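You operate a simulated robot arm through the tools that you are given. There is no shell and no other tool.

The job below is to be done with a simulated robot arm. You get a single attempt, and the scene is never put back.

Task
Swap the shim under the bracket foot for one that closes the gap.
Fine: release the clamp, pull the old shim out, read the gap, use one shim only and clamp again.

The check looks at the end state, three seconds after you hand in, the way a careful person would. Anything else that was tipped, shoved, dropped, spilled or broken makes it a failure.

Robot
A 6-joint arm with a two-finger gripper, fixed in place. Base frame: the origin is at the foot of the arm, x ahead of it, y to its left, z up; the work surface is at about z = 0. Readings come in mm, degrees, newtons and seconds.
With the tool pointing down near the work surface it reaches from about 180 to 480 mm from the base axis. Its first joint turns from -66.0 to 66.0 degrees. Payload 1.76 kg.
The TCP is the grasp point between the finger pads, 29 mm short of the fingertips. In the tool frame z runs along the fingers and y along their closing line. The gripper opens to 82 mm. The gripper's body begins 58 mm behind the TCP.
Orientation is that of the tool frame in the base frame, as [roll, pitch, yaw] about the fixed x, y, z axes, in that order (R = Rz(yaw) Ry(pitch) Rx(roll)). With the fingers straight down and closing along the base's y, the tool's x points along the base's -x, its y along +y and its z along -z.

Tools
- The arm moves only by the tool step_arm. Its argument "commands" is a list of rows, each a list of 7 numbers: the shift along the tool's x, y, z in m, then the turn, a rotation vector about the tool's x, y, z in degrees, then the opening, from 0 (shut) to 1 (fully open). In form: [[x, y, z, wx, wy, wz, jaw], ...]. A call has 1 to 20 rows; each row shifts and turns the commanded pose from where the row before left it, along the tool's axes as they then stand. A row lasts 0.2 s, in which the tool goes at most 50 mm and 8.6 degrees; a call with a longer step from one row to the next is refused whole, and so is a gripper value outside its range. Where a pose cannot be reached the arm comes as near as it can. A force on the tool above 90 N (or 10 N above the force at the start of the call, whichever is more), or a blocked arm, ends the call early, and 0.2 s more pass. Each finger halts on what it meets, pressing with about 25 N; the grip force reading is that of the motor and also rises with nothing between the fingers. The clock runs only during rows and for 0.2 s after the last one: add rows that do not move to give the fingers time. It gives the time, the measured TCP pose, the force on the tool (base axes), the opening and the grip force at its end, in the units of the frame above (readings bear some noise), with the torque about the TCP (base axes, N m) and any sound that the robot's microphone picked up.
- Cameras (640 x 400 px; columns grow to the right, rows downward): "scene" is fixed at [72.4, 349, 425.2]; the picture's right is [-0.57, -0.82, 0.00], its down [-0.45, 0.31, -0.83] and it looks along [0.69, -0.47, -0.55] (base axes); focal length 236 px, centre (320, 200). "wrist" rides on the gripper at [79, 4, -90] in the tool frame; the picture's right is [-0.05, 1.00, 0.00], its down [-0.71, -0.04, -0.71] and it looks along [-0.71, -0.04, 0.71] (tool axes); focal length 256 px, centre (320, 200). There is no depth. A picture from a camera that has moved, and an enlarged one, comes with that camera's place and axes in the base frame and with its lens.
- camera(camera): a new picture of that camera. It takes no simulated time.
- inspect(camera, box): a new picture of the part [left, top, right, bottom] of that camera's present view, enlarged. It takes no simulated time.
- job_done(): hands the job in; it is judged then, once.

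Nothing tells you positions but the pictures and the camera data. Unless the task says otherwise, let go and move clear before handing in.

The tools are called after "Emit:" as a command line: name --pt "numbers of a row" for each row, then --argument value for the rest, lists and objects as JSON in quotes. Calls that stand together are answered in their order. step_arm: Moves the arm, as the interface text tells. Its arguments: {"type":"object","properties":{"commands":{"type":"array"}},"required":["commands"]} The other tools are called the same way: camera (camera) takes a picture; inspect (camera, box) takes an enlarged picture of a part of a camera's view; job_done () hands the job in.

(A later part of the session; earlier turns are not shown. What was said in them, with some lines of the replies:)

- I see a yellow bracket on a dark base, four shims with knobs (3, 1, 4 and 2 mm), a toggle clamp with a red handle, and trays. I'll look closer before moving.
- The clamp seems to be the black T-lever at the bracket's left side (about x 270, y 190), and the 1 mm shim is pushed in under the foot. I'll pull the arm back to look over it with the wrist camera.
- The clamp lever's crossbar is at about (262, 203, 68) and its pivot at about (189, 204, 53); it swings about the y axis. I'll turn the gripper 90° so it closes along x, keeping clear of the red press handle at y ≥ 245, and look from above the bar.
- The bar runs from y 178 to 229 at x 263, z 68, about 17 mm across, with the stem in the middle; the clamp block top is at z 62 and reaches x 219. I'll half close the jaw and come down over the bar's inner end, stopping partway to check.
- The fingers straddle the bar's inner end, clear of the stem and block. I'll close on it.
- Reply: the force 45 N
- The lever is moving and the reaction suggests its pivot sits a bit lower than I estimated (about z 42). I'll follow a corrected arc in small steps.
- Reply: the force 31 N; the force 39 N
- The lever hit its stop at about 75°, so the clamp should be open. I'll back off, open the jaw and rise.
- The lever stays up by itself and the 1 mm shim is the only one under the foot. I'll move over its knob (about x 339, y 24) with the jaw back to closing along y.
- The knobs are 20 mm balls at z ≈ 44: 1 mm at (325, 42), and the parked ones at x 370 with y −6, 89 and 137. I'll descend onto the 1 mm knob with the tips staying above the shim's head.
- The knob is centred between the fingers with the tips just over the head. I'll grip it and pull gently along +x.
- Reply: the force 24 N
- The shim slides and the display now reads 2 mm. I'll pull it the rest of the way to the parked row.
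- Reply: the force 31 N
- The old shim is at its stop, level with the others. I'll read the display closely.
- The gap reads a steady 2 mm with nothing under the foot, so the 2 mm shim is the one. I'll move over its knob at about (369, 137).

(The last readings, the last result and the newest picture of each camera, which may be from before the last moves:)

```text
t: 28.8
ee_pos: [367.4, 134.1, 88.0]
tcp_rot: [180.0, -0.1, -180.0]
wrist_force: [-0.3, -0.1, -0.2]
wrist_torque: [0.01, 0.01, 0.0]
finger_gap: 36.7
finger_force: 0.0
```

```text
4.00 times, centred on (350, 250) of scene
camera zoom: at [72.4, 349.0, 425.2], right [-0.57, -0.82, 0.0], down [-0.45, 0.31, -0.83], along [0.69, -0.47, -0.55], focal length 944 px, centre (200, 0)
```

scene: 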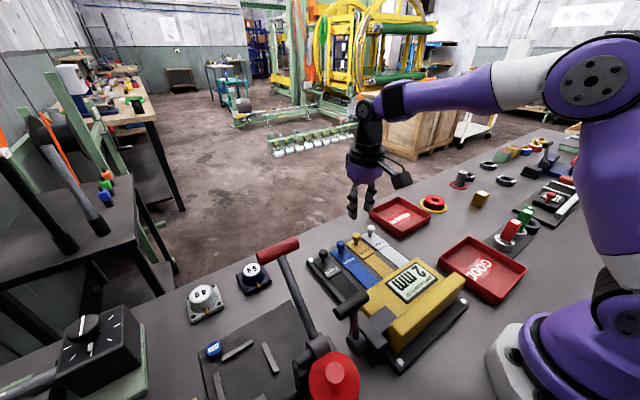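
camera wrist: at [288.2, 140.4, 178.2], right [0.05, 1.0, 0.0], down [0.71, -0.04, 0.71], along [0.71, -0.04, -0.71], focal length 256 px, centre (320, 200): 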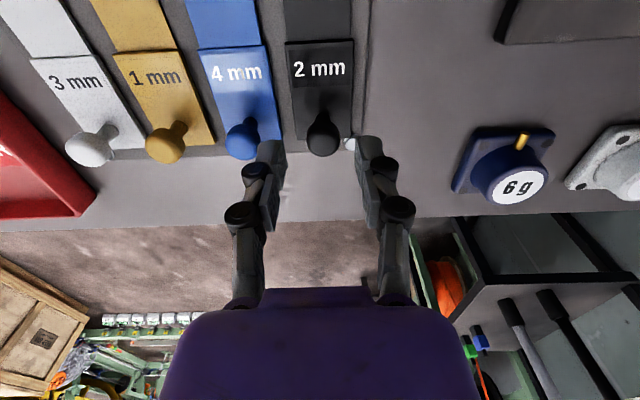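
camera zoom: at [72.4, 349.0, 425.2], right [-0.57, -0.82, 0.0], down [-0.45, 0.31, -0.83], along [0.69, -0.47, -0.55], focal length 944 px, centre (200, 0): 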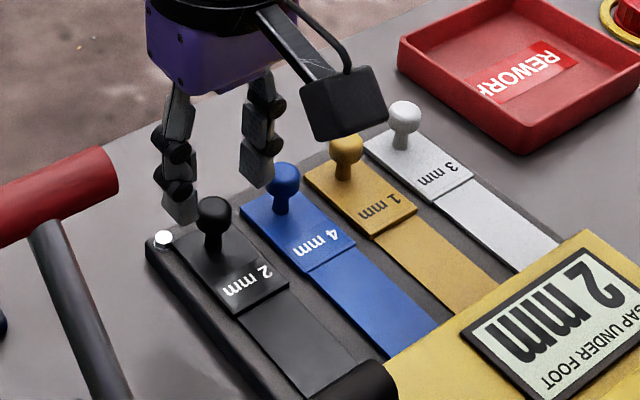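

Emit:
step_arm --pt "0 0.0017 0.016 0 0 0 0.45" --pt "0 0 0.017 0 0 0 0.45" --pt "0 0 0 0 0 0 0.45"

Emit:
camera --camera "wrist"

Emit:
inspect --camera "scene" --box '[270, 200, 430, 300]'

```text
t: 29.6
ee_pos: [367.2, 139.3, 54.5]
tcp_rot: [-180.0, -0.1, -179.9]
wrist_force: [0.8, -0.1, 0.1]
wrist_torque: [0.0, 0.0, 0.0]
finger_gap: 36.9
finger_force: 0.1
```

```text
taken
camera wrist: at [288.7, 144.2, 144.7], right [0.05, 1.0, 0.0], down [0.71, -0.04, 0.71], along [0.71, -0.04, -0.71], focal length 256 px, centre (320, 200)
```

wrist: 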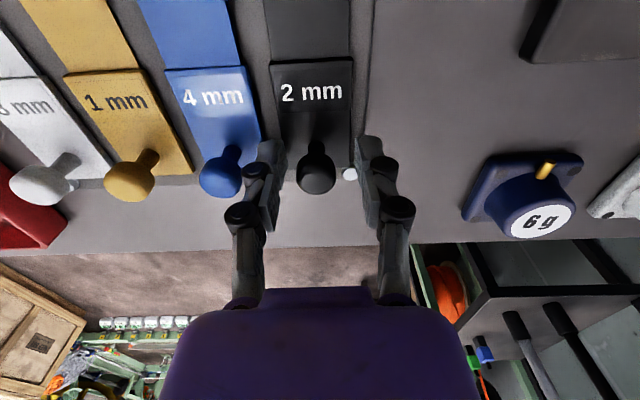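

```text
4.00 times, centred on (350, 250) of scene
camera zoom: at [72.4, 349.0, 425.2], right [-0.57, -0.82, 0.0], down [-0.45, 0.31, -0.83], along [0.69, -0.47, -0.55], focal length 944 px, centre (200, 0)
```

zoom: 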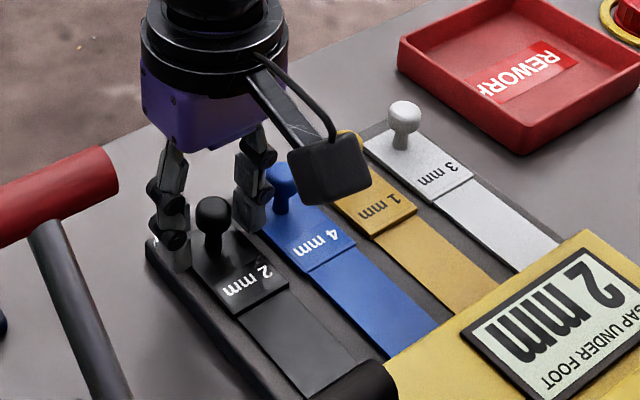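

Emit:
step_arm --pt "0 -0.001 0 0 0 0 0.35" --pt "0 0 0 0 0 0 0.2" --pt "0 0 0 0 0 0 0.2" --pt "0 0 0 0 0 0 0.2" --pt "0.005 0 0 0 0 0 0.2" --pt "0.005 0 0 0 0 0 0.2" --pt "0.005 0 0 0 0 0 0.2" --pt "0 0 0 0 0 0 0.2"

Emit:
inspect --camera "scene" --box '[290, 210, 480, 330]'

```text
t: 31.4
ee_pos: [354.2, 137.0, 56.0]
tcp_rot: [180.0, -0.1, -180.0]
wrist_force: [-1.3, -6.0, 0.2]
wrist_torque: [-0.2, -0.04, -0.03]
finger_gap: 20.8
finger_force: 3.4
```

```text
3.33 times, centred on (385, 270) of scene
camera zoom: at [72.4, 349.0, 425.2], right [-0.57, -0.82, 0.0], down [-0.45, 0.31, -0.83], along [0.69, -0.47, -0.55], focal length 787 px, centre (103, -33)
```

zoom: 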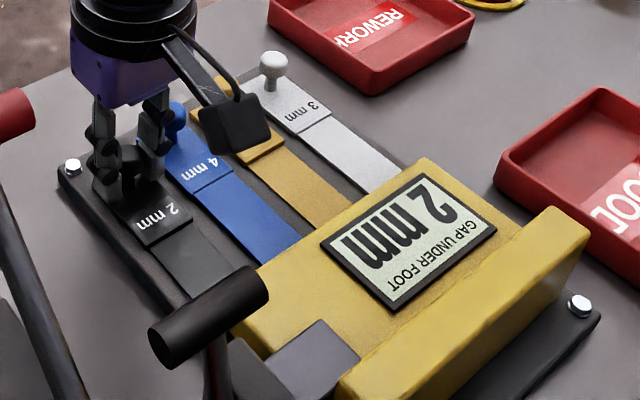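

Emit:
camera --camera "wrist"

Emit:
step_arm --pt "0 0 0 0 0 0 0.18" --pt "0 0 0 0 0 0 0.18"

```text
taken
camera wrist: at [273.6, 142.7, 144.9], right [0.05, 1.0, 0.0], down [0.71, -0.04, 0.71], along [0.71, -0.04, -0.71], focal length 256 px, centre (320, 200)
```

wrist: 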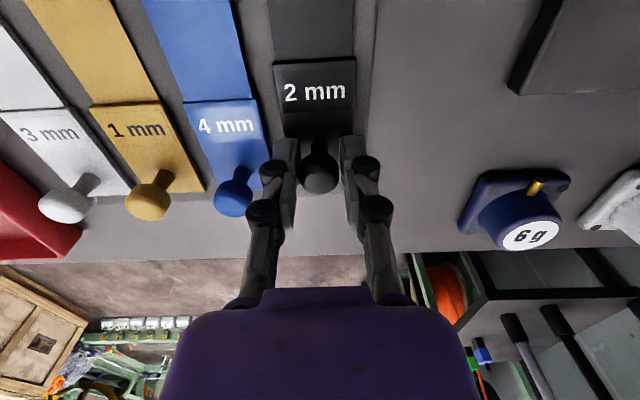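

```text
t: 32.0
ee_pos: [353.0, 137.5, 54.4]
tcp_rot: [180.0, 0.0, 180.0]
wrist_force: [-0.6, -9.0, -0.3]
wrist_torque: [-0.21, 0.12, -0.04]
finger_gap: 20.7
finger_force: 4.2
```

The 2 mm shim is sliding in with the grip. I'll keep pushing to the old shim's inserted position (knob x ≈ 324).

Emit:
step_arm --pt "0.005 0 0 0 0 0 0.15" --pt "0.005 0 0 0 0 0 0.15" --pt "0.005 0 0 0 0 0 0.15" --pt "0.005 0 0 0 0 0 0.15" --pt "0 0 0 0 0 0 0.15"

Emit:
inspect --camera "scene" --box '[290, 210, 480, 330]'

Emit:
camera --camera "wrist"

```text
t: 33.2
ee_pos: [333.2, 136.9, 55.0]
tcp_rot: [-179.8, 0.0, 179.7]
wrist_force: [1.1, -36.9, 18.3]
wrist_torque: [-0.96, -0.07, -0.05]
finger_gap: 19.6
finger_force: 36.3
```

```text
3.33 times, centred on (385, 270) of scene
camera zoom: at [72.3, 349.0, 425.2], right [-0.57, -0.82, 0.0], down [-0.45, 0.31, -0.83], along [0.69, -0.47, -0.55], focal length 787 px, centre (103, -33)
```

zoom: 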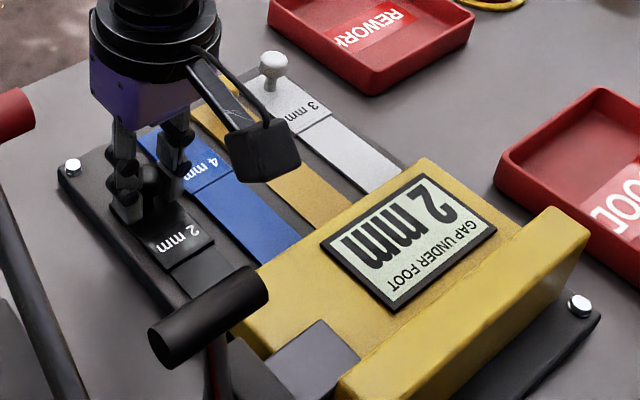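

```text
taken
camera wrist: at [253.5, 143.2, 144.7], right [0.06, 1.0, 0.0], down [0.71, -0.04, 0.71], along [0.71, -0.04, -0.71], focal length 256 px, centre (320, 200)
```

wrist: 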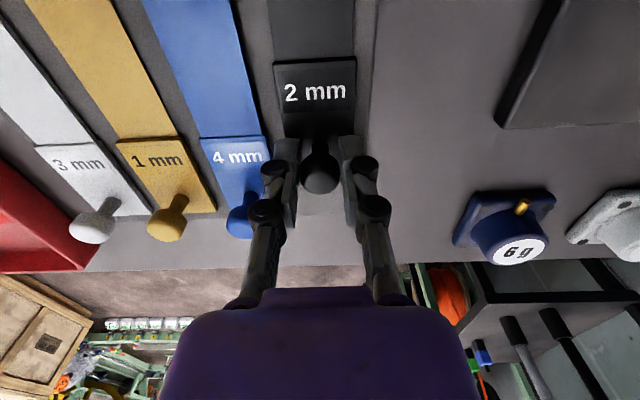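

Emit:
step_arm --pt "0.004 -0.001 0 0 0 0 0.15" --pt "0.004 0 0 0 0 0 0.15" --pt "0.001 0 0 0 0 0 0.15" --pt "0 0 0 0 0 0 0.15"

Emit:
inspect --camera "scene" --box '[290, 210, 480, 330]'

Emit:
camera --camera "wrist"

```text
t: 34.2
ee_pos: [324.0, 136.0, 54.1]
tcp_rot: [-180.0, 0.3, 179.9]
wrist_force: [-0.4, -24.1, 25.2]
wrist_torque: [-0.69, -0.11, -0.08]
finger_gap: 19.4
finger_force: 35.7
```

```text
3.33 times, centred on (385, 270) of scene
camera zoom: at [72.3, 349.0, 425.2], right [-0.57, -0.82, 0.0], down [-0.45, 0.31, -0.83], along [0.69, -0.47, -0.55], focal length 787 px, centre (103, -33)
```

zoom: 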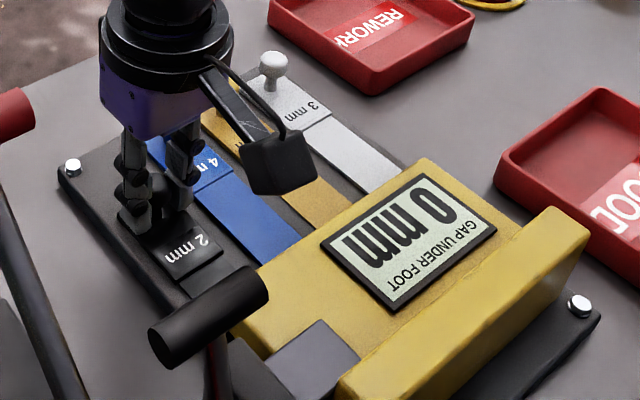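

```text
taken
camera wrist: at [244.4, 142.4, 144.4], right [0.05, 1.0, 0.0], down [0.7, -0.04, 0.71], along [0.71, -0.04, -0.7], focal length 256 px, centre (320, 200)
```

wrist: 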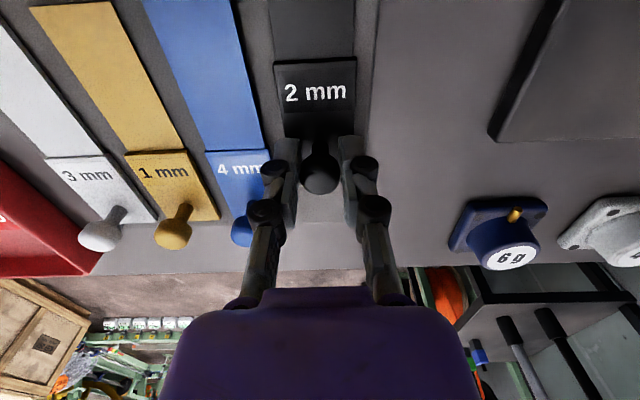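

The display now reads 0 mm, so the gap is closed. I'll nudge 2 mm further to feel whether it is seated.

Emit:
step_arm --pt "0.001 -0.0005 0 0 0 0 0.15" --pt "0.001 0 0 0 0 0 0.15" --pt "0 0 0 0 0 0 0.15"

```text
t: 35.0
ee_pos: [322.2, 136.3, 55.3]
tcp_rot: [179.9, 0.2, 180.0]
wrist_force: [13.1, -17.0, 18.7]
wrist_torque: [-0.45, -0.32, 0.0]
finger_gap: 19.3
finger_force: 36.5
```

It has reached its stop (13 N reaction). I'll release and rise, then check the stack.

Emit:
step_arm --pt "-0.001 0 0 0 0 0 0.3" --pt "0 0 0 0 0 0 0.42" --pt "0 0 0 0 0 0 0.42" --pt "0 0 -0.02 0 0 0 0.42" --pt "0 0 -0.03 0 0 0 0.42" --pt "0 0 -0.04 0 0 0 0.42" --pt "0 0 -0.04 0 0 0 0.42" --pt "0 0 -0.04 0 0 0 0.42" --pt "0 0 -0.04 0 0 0 0.42" --pt "0 0 0 0 0 0 0.42"

Emit:
camera --camera "scene"

Emit:
inspect --camera "scene" --box '[290, 210, 480, 370]'

Emit:
camera --camera "wrist"

```text
t: 37.2
ee_pos: [324.1, 140.0, 265.3]
tcp_rot: [180.0, 0.0, -180.0]
wrist_force: [-0.5, 0.4, 0.6]
wrist_torque: [0.0, 0.01, 0.0]
finger_gap: 34.7
finger_force: 0.0
```

```text
taken
```

scene: 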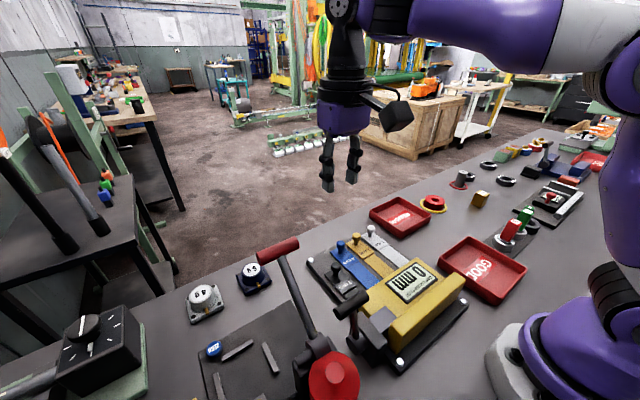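

```text
2.50 times, centred on (385, 290) of scene
camera zoom: at [72.4, 349.0, 425.2], right [-0.57, -0.82, 0.0], down [-0.45, 0.31, -0.83], along [0.69, -0.47, -0.55], focal length 590 px, centre (158, -25)
```

zoom: 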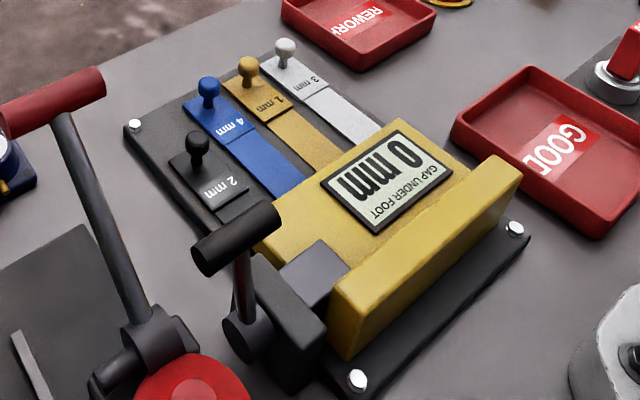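

```text
taken
camera wrist: at [244.6, 144.4, 355.0], right [0.05, 1.0, 0.0], down [0.71, -0.04, 0.71], along [0.71, -0.04, -0.71], focal length 256 px, centre (320, 200)
```

wrist: 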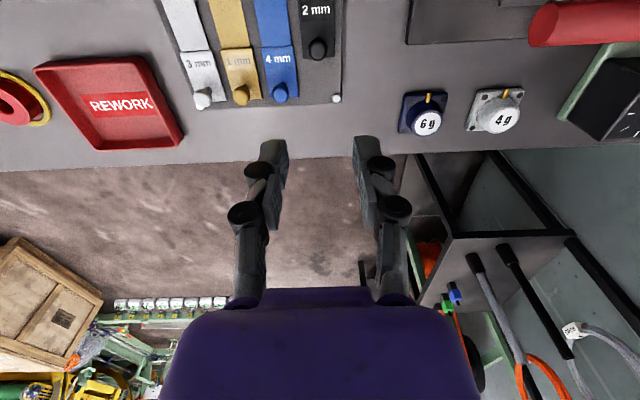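

Gap reads 0 mm with only the 2 mm shim in. Next I'll re-clamp: return over the raised lever bar (about x 209, y 203, z 119) with the jaw turned to close along x.

Emit:
step_arm --pt "0 0 -0.02 0 0 0 0.5" --pt "0.023 0.0086 0 0 0 0 0.5" --pt "0.023 0.0086 0 0 0 0 0.5" --pt "0.023 0.0086 0 0 0 0 0.5" --pt "0.023 0.0086 0 0 0 0 0.5" --pt "0.023 0.0086 0 0 0 0 0.5" --pt "0 0 0 0 0 -8.2 0.5" --pt "0 0 0 0 0 -8.2 0.5" --pt "0 0 0 0 0 -8.2 0.5" --pt "0 0 0 0 0 -8.2 0.5" --pt "0 0 0 0 0 -8.2 0.5" --pt "0 0 0 0 0 -8.2 0.5" --pt "0 0 0 0 0 -8.2 0.5" --pt "0 0 0 0 0 -8.2 0.5" --pt "0 0 0 0 0 -8.2 0.5" --pt "0 0 0 0 0 -8.2 0.5" --pt "0 0 0 0 0 -8 0.5" --pt "0 0 0.03 0 0 0 0.5" --pt "0 0 0.03 0 0 0 0.5" --pt "0 0 0 0 0 0 0.5"

Emit:
camera --camera "wrist"

Emit:
camera --camera "scene"

```text
t: 41.4
ee_pos: [206.8, 181.3, 222.7]
tcp_rot: [-179.9, 0.0, -90.0]
wrist_force: [-0.5, -0.1, -0.3]
wrist_torque: [0.02, 0.0, -0.03]
finger_gap: 41.0
finger_force: 0.2
```

```text
taken
camera wrist: at [203.1, 102.6, 314.0], right [-1.0, 0.05, 0.0], down [0.04, 0.71, 0.71], along [0.04, 0.71, -0.71], focal length 256 px, centre (320, 200)
```

wrist: 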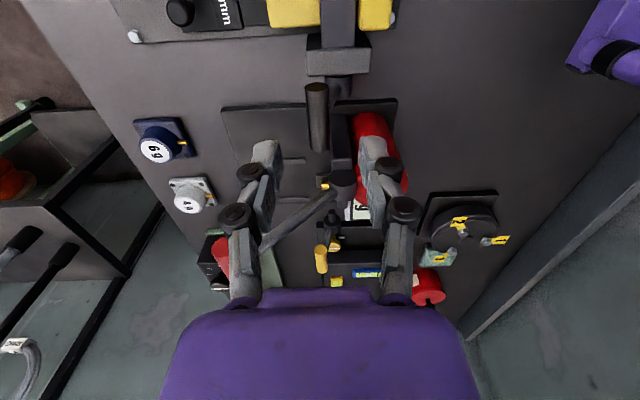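

```text
taken
```

scene: 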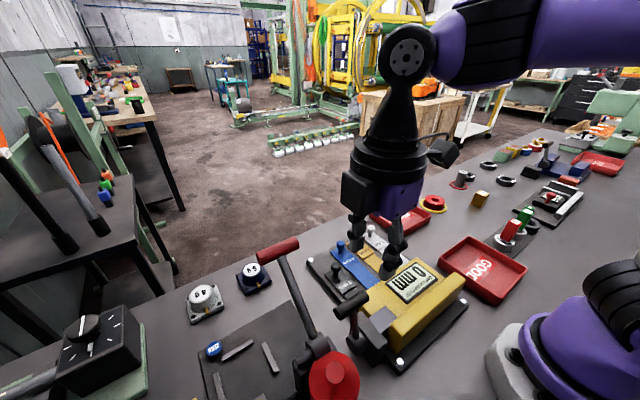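

Emit:
step_arm --pt "-0.001 -0.003 0.02 0 0 0 0.5" --pt "0 0 0.025 0 0 0 0.5" --pt "0 0 0.025 0 0 0 0.5" --pt "0 0 0.015 0 0 0 0.5" --pt "0 0 0.015 0 0 0 0.5" --pt "0 0 0 0 0 0 0.5"

Emit:
inspect --camera "wrist" --box '[200, 60, 480, 240]'

Emit:
inspect --camera "scene" --box '[290, 220, 430, 340]'

```text
t: 42.8
ee_pos: [210.4, 180.1, 125.5]
tcp_rot: [-180.0, 0.0, -90.0]
wrist_force: [0.7, -0.4, 0.2]
wrist_torque: [-0.02, -0.01, 0.04]
finger_gap: 41.1
finger_force: 0.0
```

```text
2.22 times, centred on (340, 150) of wrist
camera zoom: at [206.1, 101.0, 215.3], right [-1.0, 0.05, 0.0], down [0.04, 0.71, 0.71], along [0.04, 0.71, -0.71], focal length 569 px, centre (276, 311)
```

zoom: 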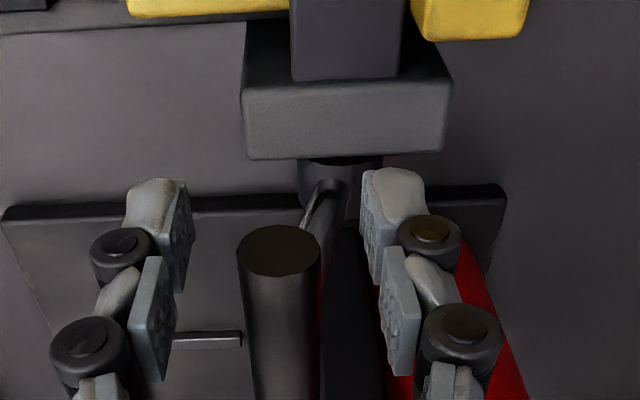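

```text
3.33 times, centred on (360, 280) of scene
camera zoom: at [72.4, 349.0, 425.2], right [-0.57, -0.82, 0.0], down [-0.45, 0.31, -0.83], along [0.69, -0.47, -0.55], focal length 787 px, centre (187, -67)
```

zoom: 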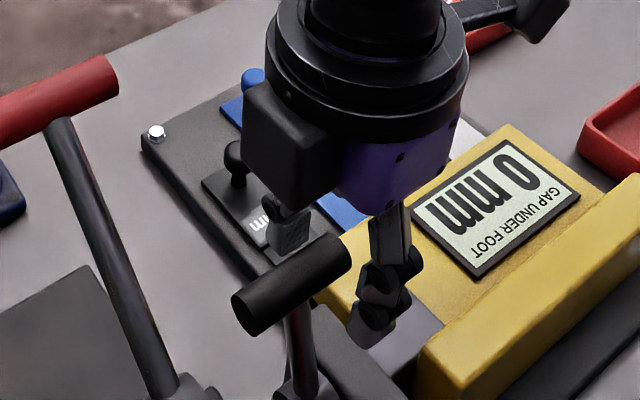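

Emit:
step_arm --pt "-0.0022 0 0.003 0 0 0 0.5" --pt "0 0 0 0 0 0 0.35" --pt "0 0 0 0 0 0 0.2" --pt "0 0 0 0 0 0 0.15" --pt "0 0 0 0 0 0 0.15"

Emit:
inspect --camera "wrist" --box '[200, 60, 480, 240]'

```text
t: 44.0
ee_pos: [210.1, 181.3, 121.8]
tcp_rot: [179.9, 0.0, -90.0]
wrist_force: [-0.9, -0.7, -3.3]
wrist_torque: [0.2, -0.01, -0.05]
finger_gap: 15.9
finger_force: 35.3
```

```text
2.22 times, centred on (340, 150) of wrist
camera zoom: at [206.1, 102.9, 211.8], right [-1.0, 0.05, 0.0], down [0.04, 0.71, 0.71], along [0.04, 0.71, -0.71], focal length 569 px, centre (276, 311)
```

zoom: 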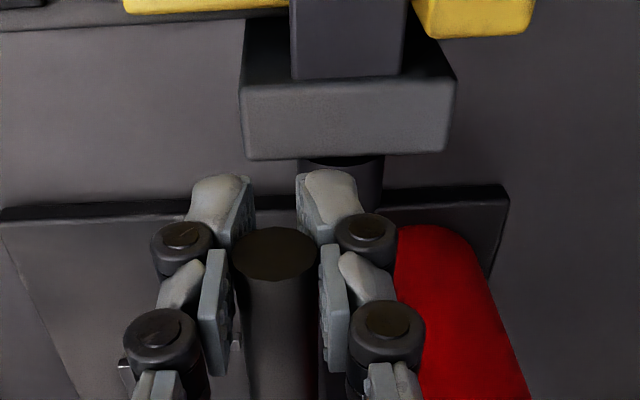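

Gripped again. I'll bring the lever back down along the reverse arc, checking as I go.

Emit:
step_arm --pt "0 -0.0063 0.002 0 0 0 0.15" --pt "0 -0.0061 0.0025 0 0 0 0.15" --pt "0 -0.0059 0.0031 0 0 0 0.15" --pt "0 -0.0055 0.0035 0 0 0 0.15" --pt "0 0 0 0 0 0 0.15"

Emit:
inspect --camera "scene" --box '[290, 220, 430, 340]'

```text
t: 45.2
ee_pos: [233.5, 181.4, 108.8]
tcp_rot: [179.8, -0.1, -90.0]
wrist_force: [-22.4, 2.8, -22.9]
wrist_torque: [-0.22, 0.26, -0.13]
finger_gap: 18.1
finger_force: 35.6
```

```text
3.33 times, centred on (360, 280) of scene
camera zoom: at [72.4, 349.0, 425.1], right [-0.57, -0.82, 0.0], down [-0.45, 0.31, -0.83], along [0.69, -0.47, -0.55], focal length 787 px, centre (187, -67)
```

zoom: 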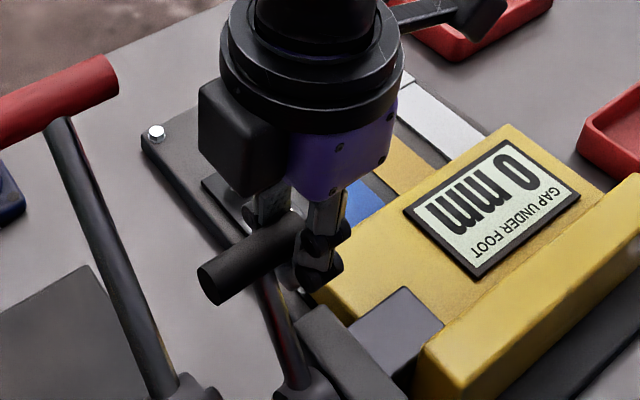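

Emit:
step_arm --pt "0 -0.0042 0.0051 0 0 0 0.15" --pt "0 -0.0049 0.0044 0 0 0 0.15" --pt "0 -0.0044 0.0049 0 0 0 0.15" --pt "0 -0.0041 0.0052 0 0 0 0.15" --pt "0 0 0 0 0 0 0.15"

Emit:
inspect --camera "scene" --box '[290, 220, 430, 340]'

```text
t: 46.4
ee_pos: [250.9, 181.2, 89.6]
tcp_rot: [179.5, -0.3, -89.8]
wrist_force: [-37.5, 5.8, -22.1]
wrist_torque: [-0.1, 0.2, -0.02]
finger_gap: 17.9
finger_force: 35.7
```

```text
3.33 times, centred on (360, 280) of scene
camera zoom: at [72.4, 349.0, 425.1], right [-0.57, -0.82, 0.0], down [-0.45, 0.31, -0.83], along [0.69, -0.47, -0.55], focal length 787 px, centre (187, -67)
```

zoom: 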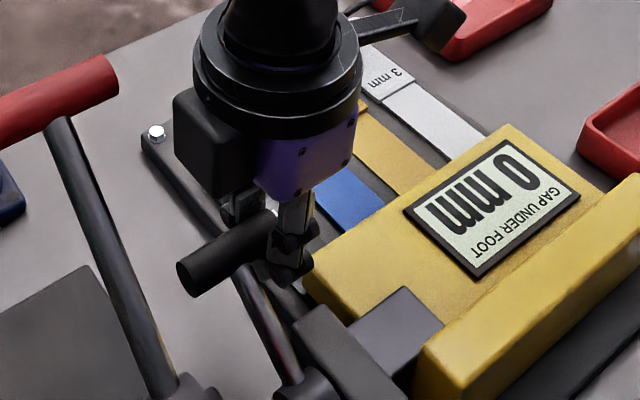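

Emit:
step_arm --pt "0 -0.001 0.0053 0 0 0 0.15" --pt "0 -0.0022 0.005 0 0 0 0.15" --pt "0 0 0 0 0 0 0.15"

Emit:
inspect --camera "scene" --box '[290, 220, 430, 340]'

```text
t: 47.2
ee_pos: [257.1, 180.7, 82.2]
tcp_rot: [180.0, -0.2, -90.2]
wrist_force: [-15.0, -15.5, -6.2]
wrist_torque: [0.02, 0.1, 0.0]
finger_gap: 16.8
finger_force: 36.0
```

```text
3.33 times, centred on (360, 280) of scene
camera zoom: at [72.4, 349.0, 425.1], right [-0.57, -0.82, 0.0], down [-0.45, 0.31, -0.83], along [0.69, -0.47, -0.55], focal length 787 px, centre (187, -67)
```

zoom: 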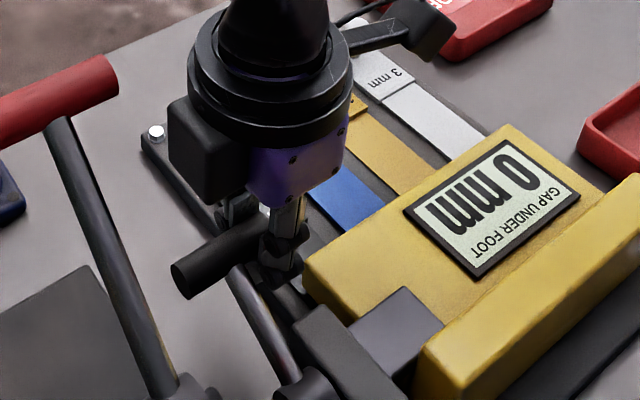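

Nearly down; the original clamped position had the tool at about z 72. I'll continue in small steps until it meets its stop.

Emit:
step_arm --pt "0 -0.0015 0.004 0 0 0 0.15" --pt "0 -0.0015 0.004 0 0 0 0.15" --pt "0 -0.001 0.003 0 0 0 0.15" --pt "0 0 0 0 0 0 0.15"

Emit:
inspect --camera "scene" --box '[290, 220, 430, 340]'

```text
t: 48.2
ee_pos: [261.0, 182.3, 70.9]
tcp_rot: [-179.6, 0.0, -90.2]
wrist_force: [18.4, -19.7, 7.8]
wrist_torque: [0.01, 0.1, 0.01]
finger_gap: 16.5
finger_force: 35.6
```

```text
3.33 times, centred on (360, 280) of scene
camera zoom: at [72.4, 349.0, 425.2], right [-0.57, -0.82, 0.0], down [-0.45, 0.31, -0.83], along [0.69, -0.47, -0.55], focal length 787 px, centre (187, -67)
```

zoom: 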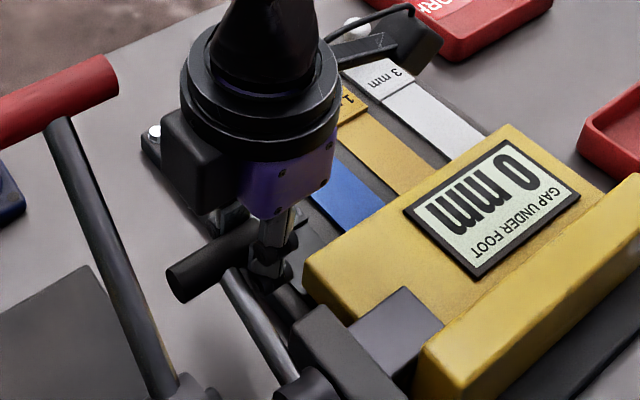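

Emit:
step_arm --pt "0 -0.0012 0.002 0 0 0 0.15" --pt "0 0 0.002 0 0 0 0.15" --pt "0 0 0 0 0 0 0.15"

Emit:
inspect --camera "scene" --box '[290, 220, 430, 340]'

```text
t: 49.0
ee_pos: [261.0, 183.6, 65.5]
tcp_rot: [-179.7, 0.1, -90.0]
wrist_force: [29.1, -8.2, 10.4]
wrist_torque: [0.27, 0.15, -0.05]
finger_gap: 16.2
finger_force: 36.0
```

```text
3.33 times, centred on (360, 280) of scene
camera zoom: at [72.4, 349.0, 425.2], right [-0.57, -0.82, 0.0], down [-0.45, 0.31, -0.83], along [0.69, -0.47, -0.55], focal length 787 px, centre (187, -67)
```

zoom: 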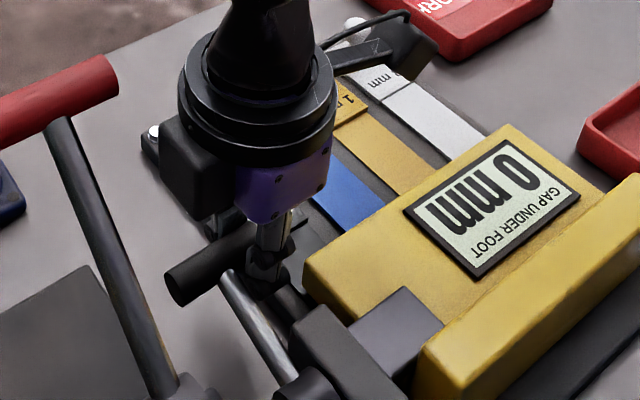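

Emit:
step_arm --pt "0 -0.0015 0.002 0 0 0 0.15" --pt "0 0 0.002 0 0 0 0.15" --pt "0 0 0 0 0 0 0.15"

Emit:
inspect --camera "scene" --box '[290, 220, 430, 340]'

Emit:
inspect --camera "wrist" --box '[200, 100, 440, 260]'

```text
t: 49.8
ee_pos: [261.4, 182.9, 60.2]
tcp_rot: [179.9, -0.1, -89.7]
wrist_force: [4.2, 1.7, -1.5]
wrist_torque: [-0.03, 0.04, -0.01]
finger_gap: 18.9
finger_force: 2.4
```

```text
3.33 times, centred on (360, 280) of scene
camera zoom: at [72.3, 349.0, 425.2], right [-0.57, -0.82, 0.0], down [-0.45, 0.31, -0.83], along [0.69, -0.47, -0.55], focal length 787 px, centre (187, -67)
```

zoom: 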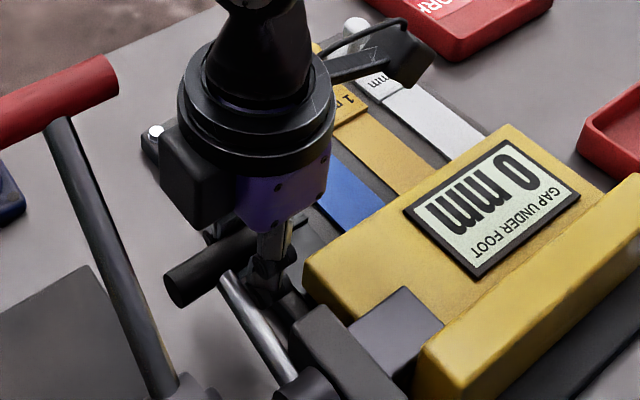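

```text
2.50 times, centred on (320, 180) of wrist
camera zoom: at [257.7, 104.8, 149.9], right [-1.0, 0.05, 0.0], down [0.04, 0.71, 0.71], along [0.03, 0.71, -0.71], focal length 640 px, centre (320, 250)
```

zoom: 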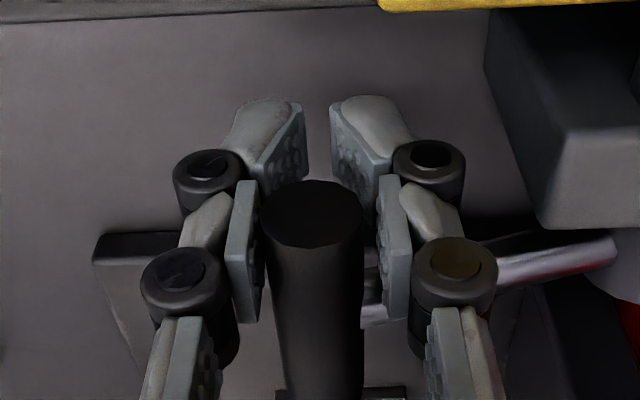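

The fingers slid down over the bar, so the lever is at its lower stop. I'll open the jaw and rise straight up.

Emit:
step_arm --pt "0 0 0 0 0 0 0.35" --pt "0 0 0 0 0 0 0.5" --pt "0 0 0 0 0 0 0.5" --pt "0 0 -0.015 0 0 0 0.5" --pt "0 0 -0.02 0 0 0 0.5" --pt "0 0 -0.03 0 0 0 0.5" --pt "0 0 -0.04 0 0 0 0.5" --pt "0 0 -0.04 0 0 0 0.5" --pt "0 0 -0.04 0 0 0 0.5" --pt "0 0 -0.04 0 0 0 0.5" --pt "0.03 0 0 0 0 0 0.5" --pt "0.03 0 0 0 0 0 0.5" --pt "0 0 0 0 0 0 0.5"

Emit:
camera --camera "scene"

Emit:
inspect --camera "scene" --box '[290, 210, 480, 370]'

Emit:
inspect --camera "scene" --box '[300, 275, 400, 360]'

Emit:
camera --camera "wrist"

```text
t: 52.6
ee_pos: [260.5, 121.5, 286.4]
tcp_rot: [180.0, 0.0, -90.0]
wrist_force: [-0.4, 0.3, -0.1]
wrist_torque: [-0.01, 0.05, 0.02]
finger_gap: 40.9
finger_force: 0.0
```

```text
taken
```

scene: 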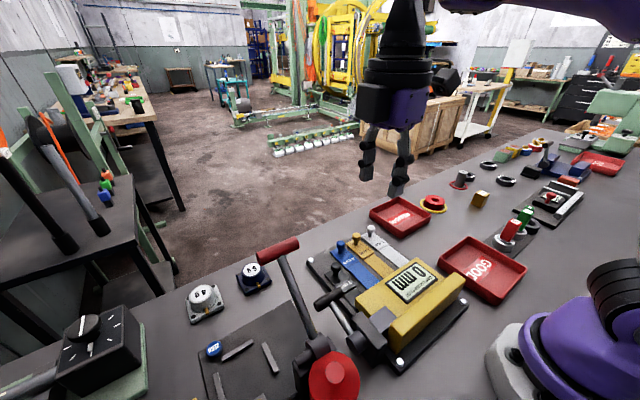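

```text
2.50 times, centred on (385, 290) of scene
camera zoom: at [72.4, 349.0, 425.2], right [-0.57, -0.82, 0.0], down [-0.45, 0.31, -0.83], along [0.69, -0.47, -0.55], focal length 590 px, centre (158, -25)
```

zoom: 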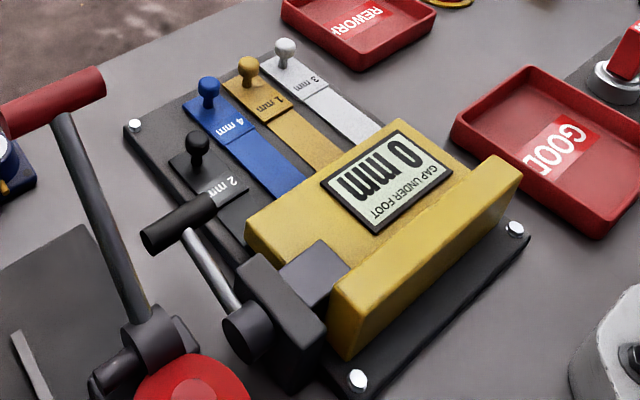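

```text
4.71 times, centred on (350, 318) of scene
camera zoom: at [72.4, 349.0, 425.2], right [-0.57, -0.82, 0.0], down [-0.45, 0.31, -0.83], along [0.69, -0.47, -0.55], focal length 1111 px, centre (179, -353)
```

zoom: 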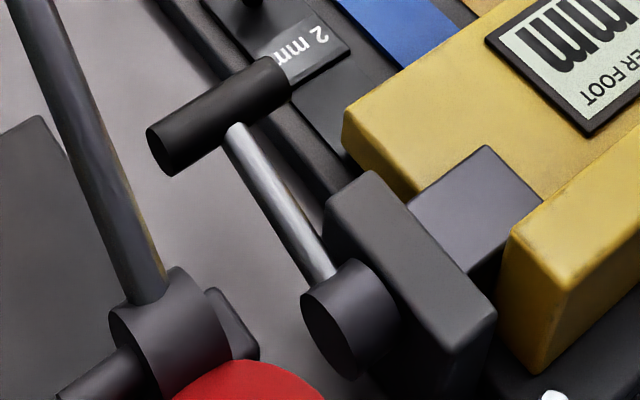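

```text
taken
camera wrist: at [256.3, 42.8, 376.9], right [-1.0, 0.05, 0.0], down [0.04, 0.71, 0.71], along [0.04, 0.71, -0.71], focal length 256 px, centre (320, 200)
```

wrist: 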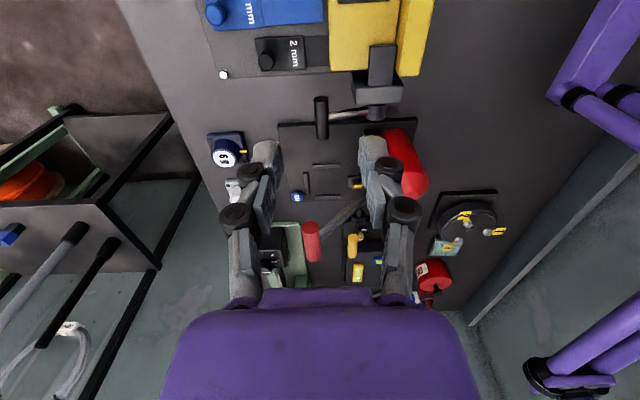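

The clamp lever is back exactly where it started. The display reads 0 mm, only the 2 mm shim is under the foot, the 1 mm shim is parked with the others, nothing else has moved and the arm is clear. I'm handing in.

Emit:
job_done

```text
The job is handed in.
```

The bracket foot now sits on the 2 mm shim, the gap display reads 0 mm, and the clamp is closed again.

- **Gap:** with the clamp released and the old 1 mm shim pulled out, the display read a steady 2 mm, so I used the 2 mm shim.
- **Shims:** the 2 mm shim is pushed in to its stop and is the only one under the foot. The 1 mm shim is parked in line with the 3 mm and 4 mm ones.
- **Clamp:** I pushed the lever down to its lower stop, and in the pictures it sits where it was at the start.

In the last pictures I saw nothing else moved or knocked over. The arm had let go and was clear when I handed in; no check result has come back yet.
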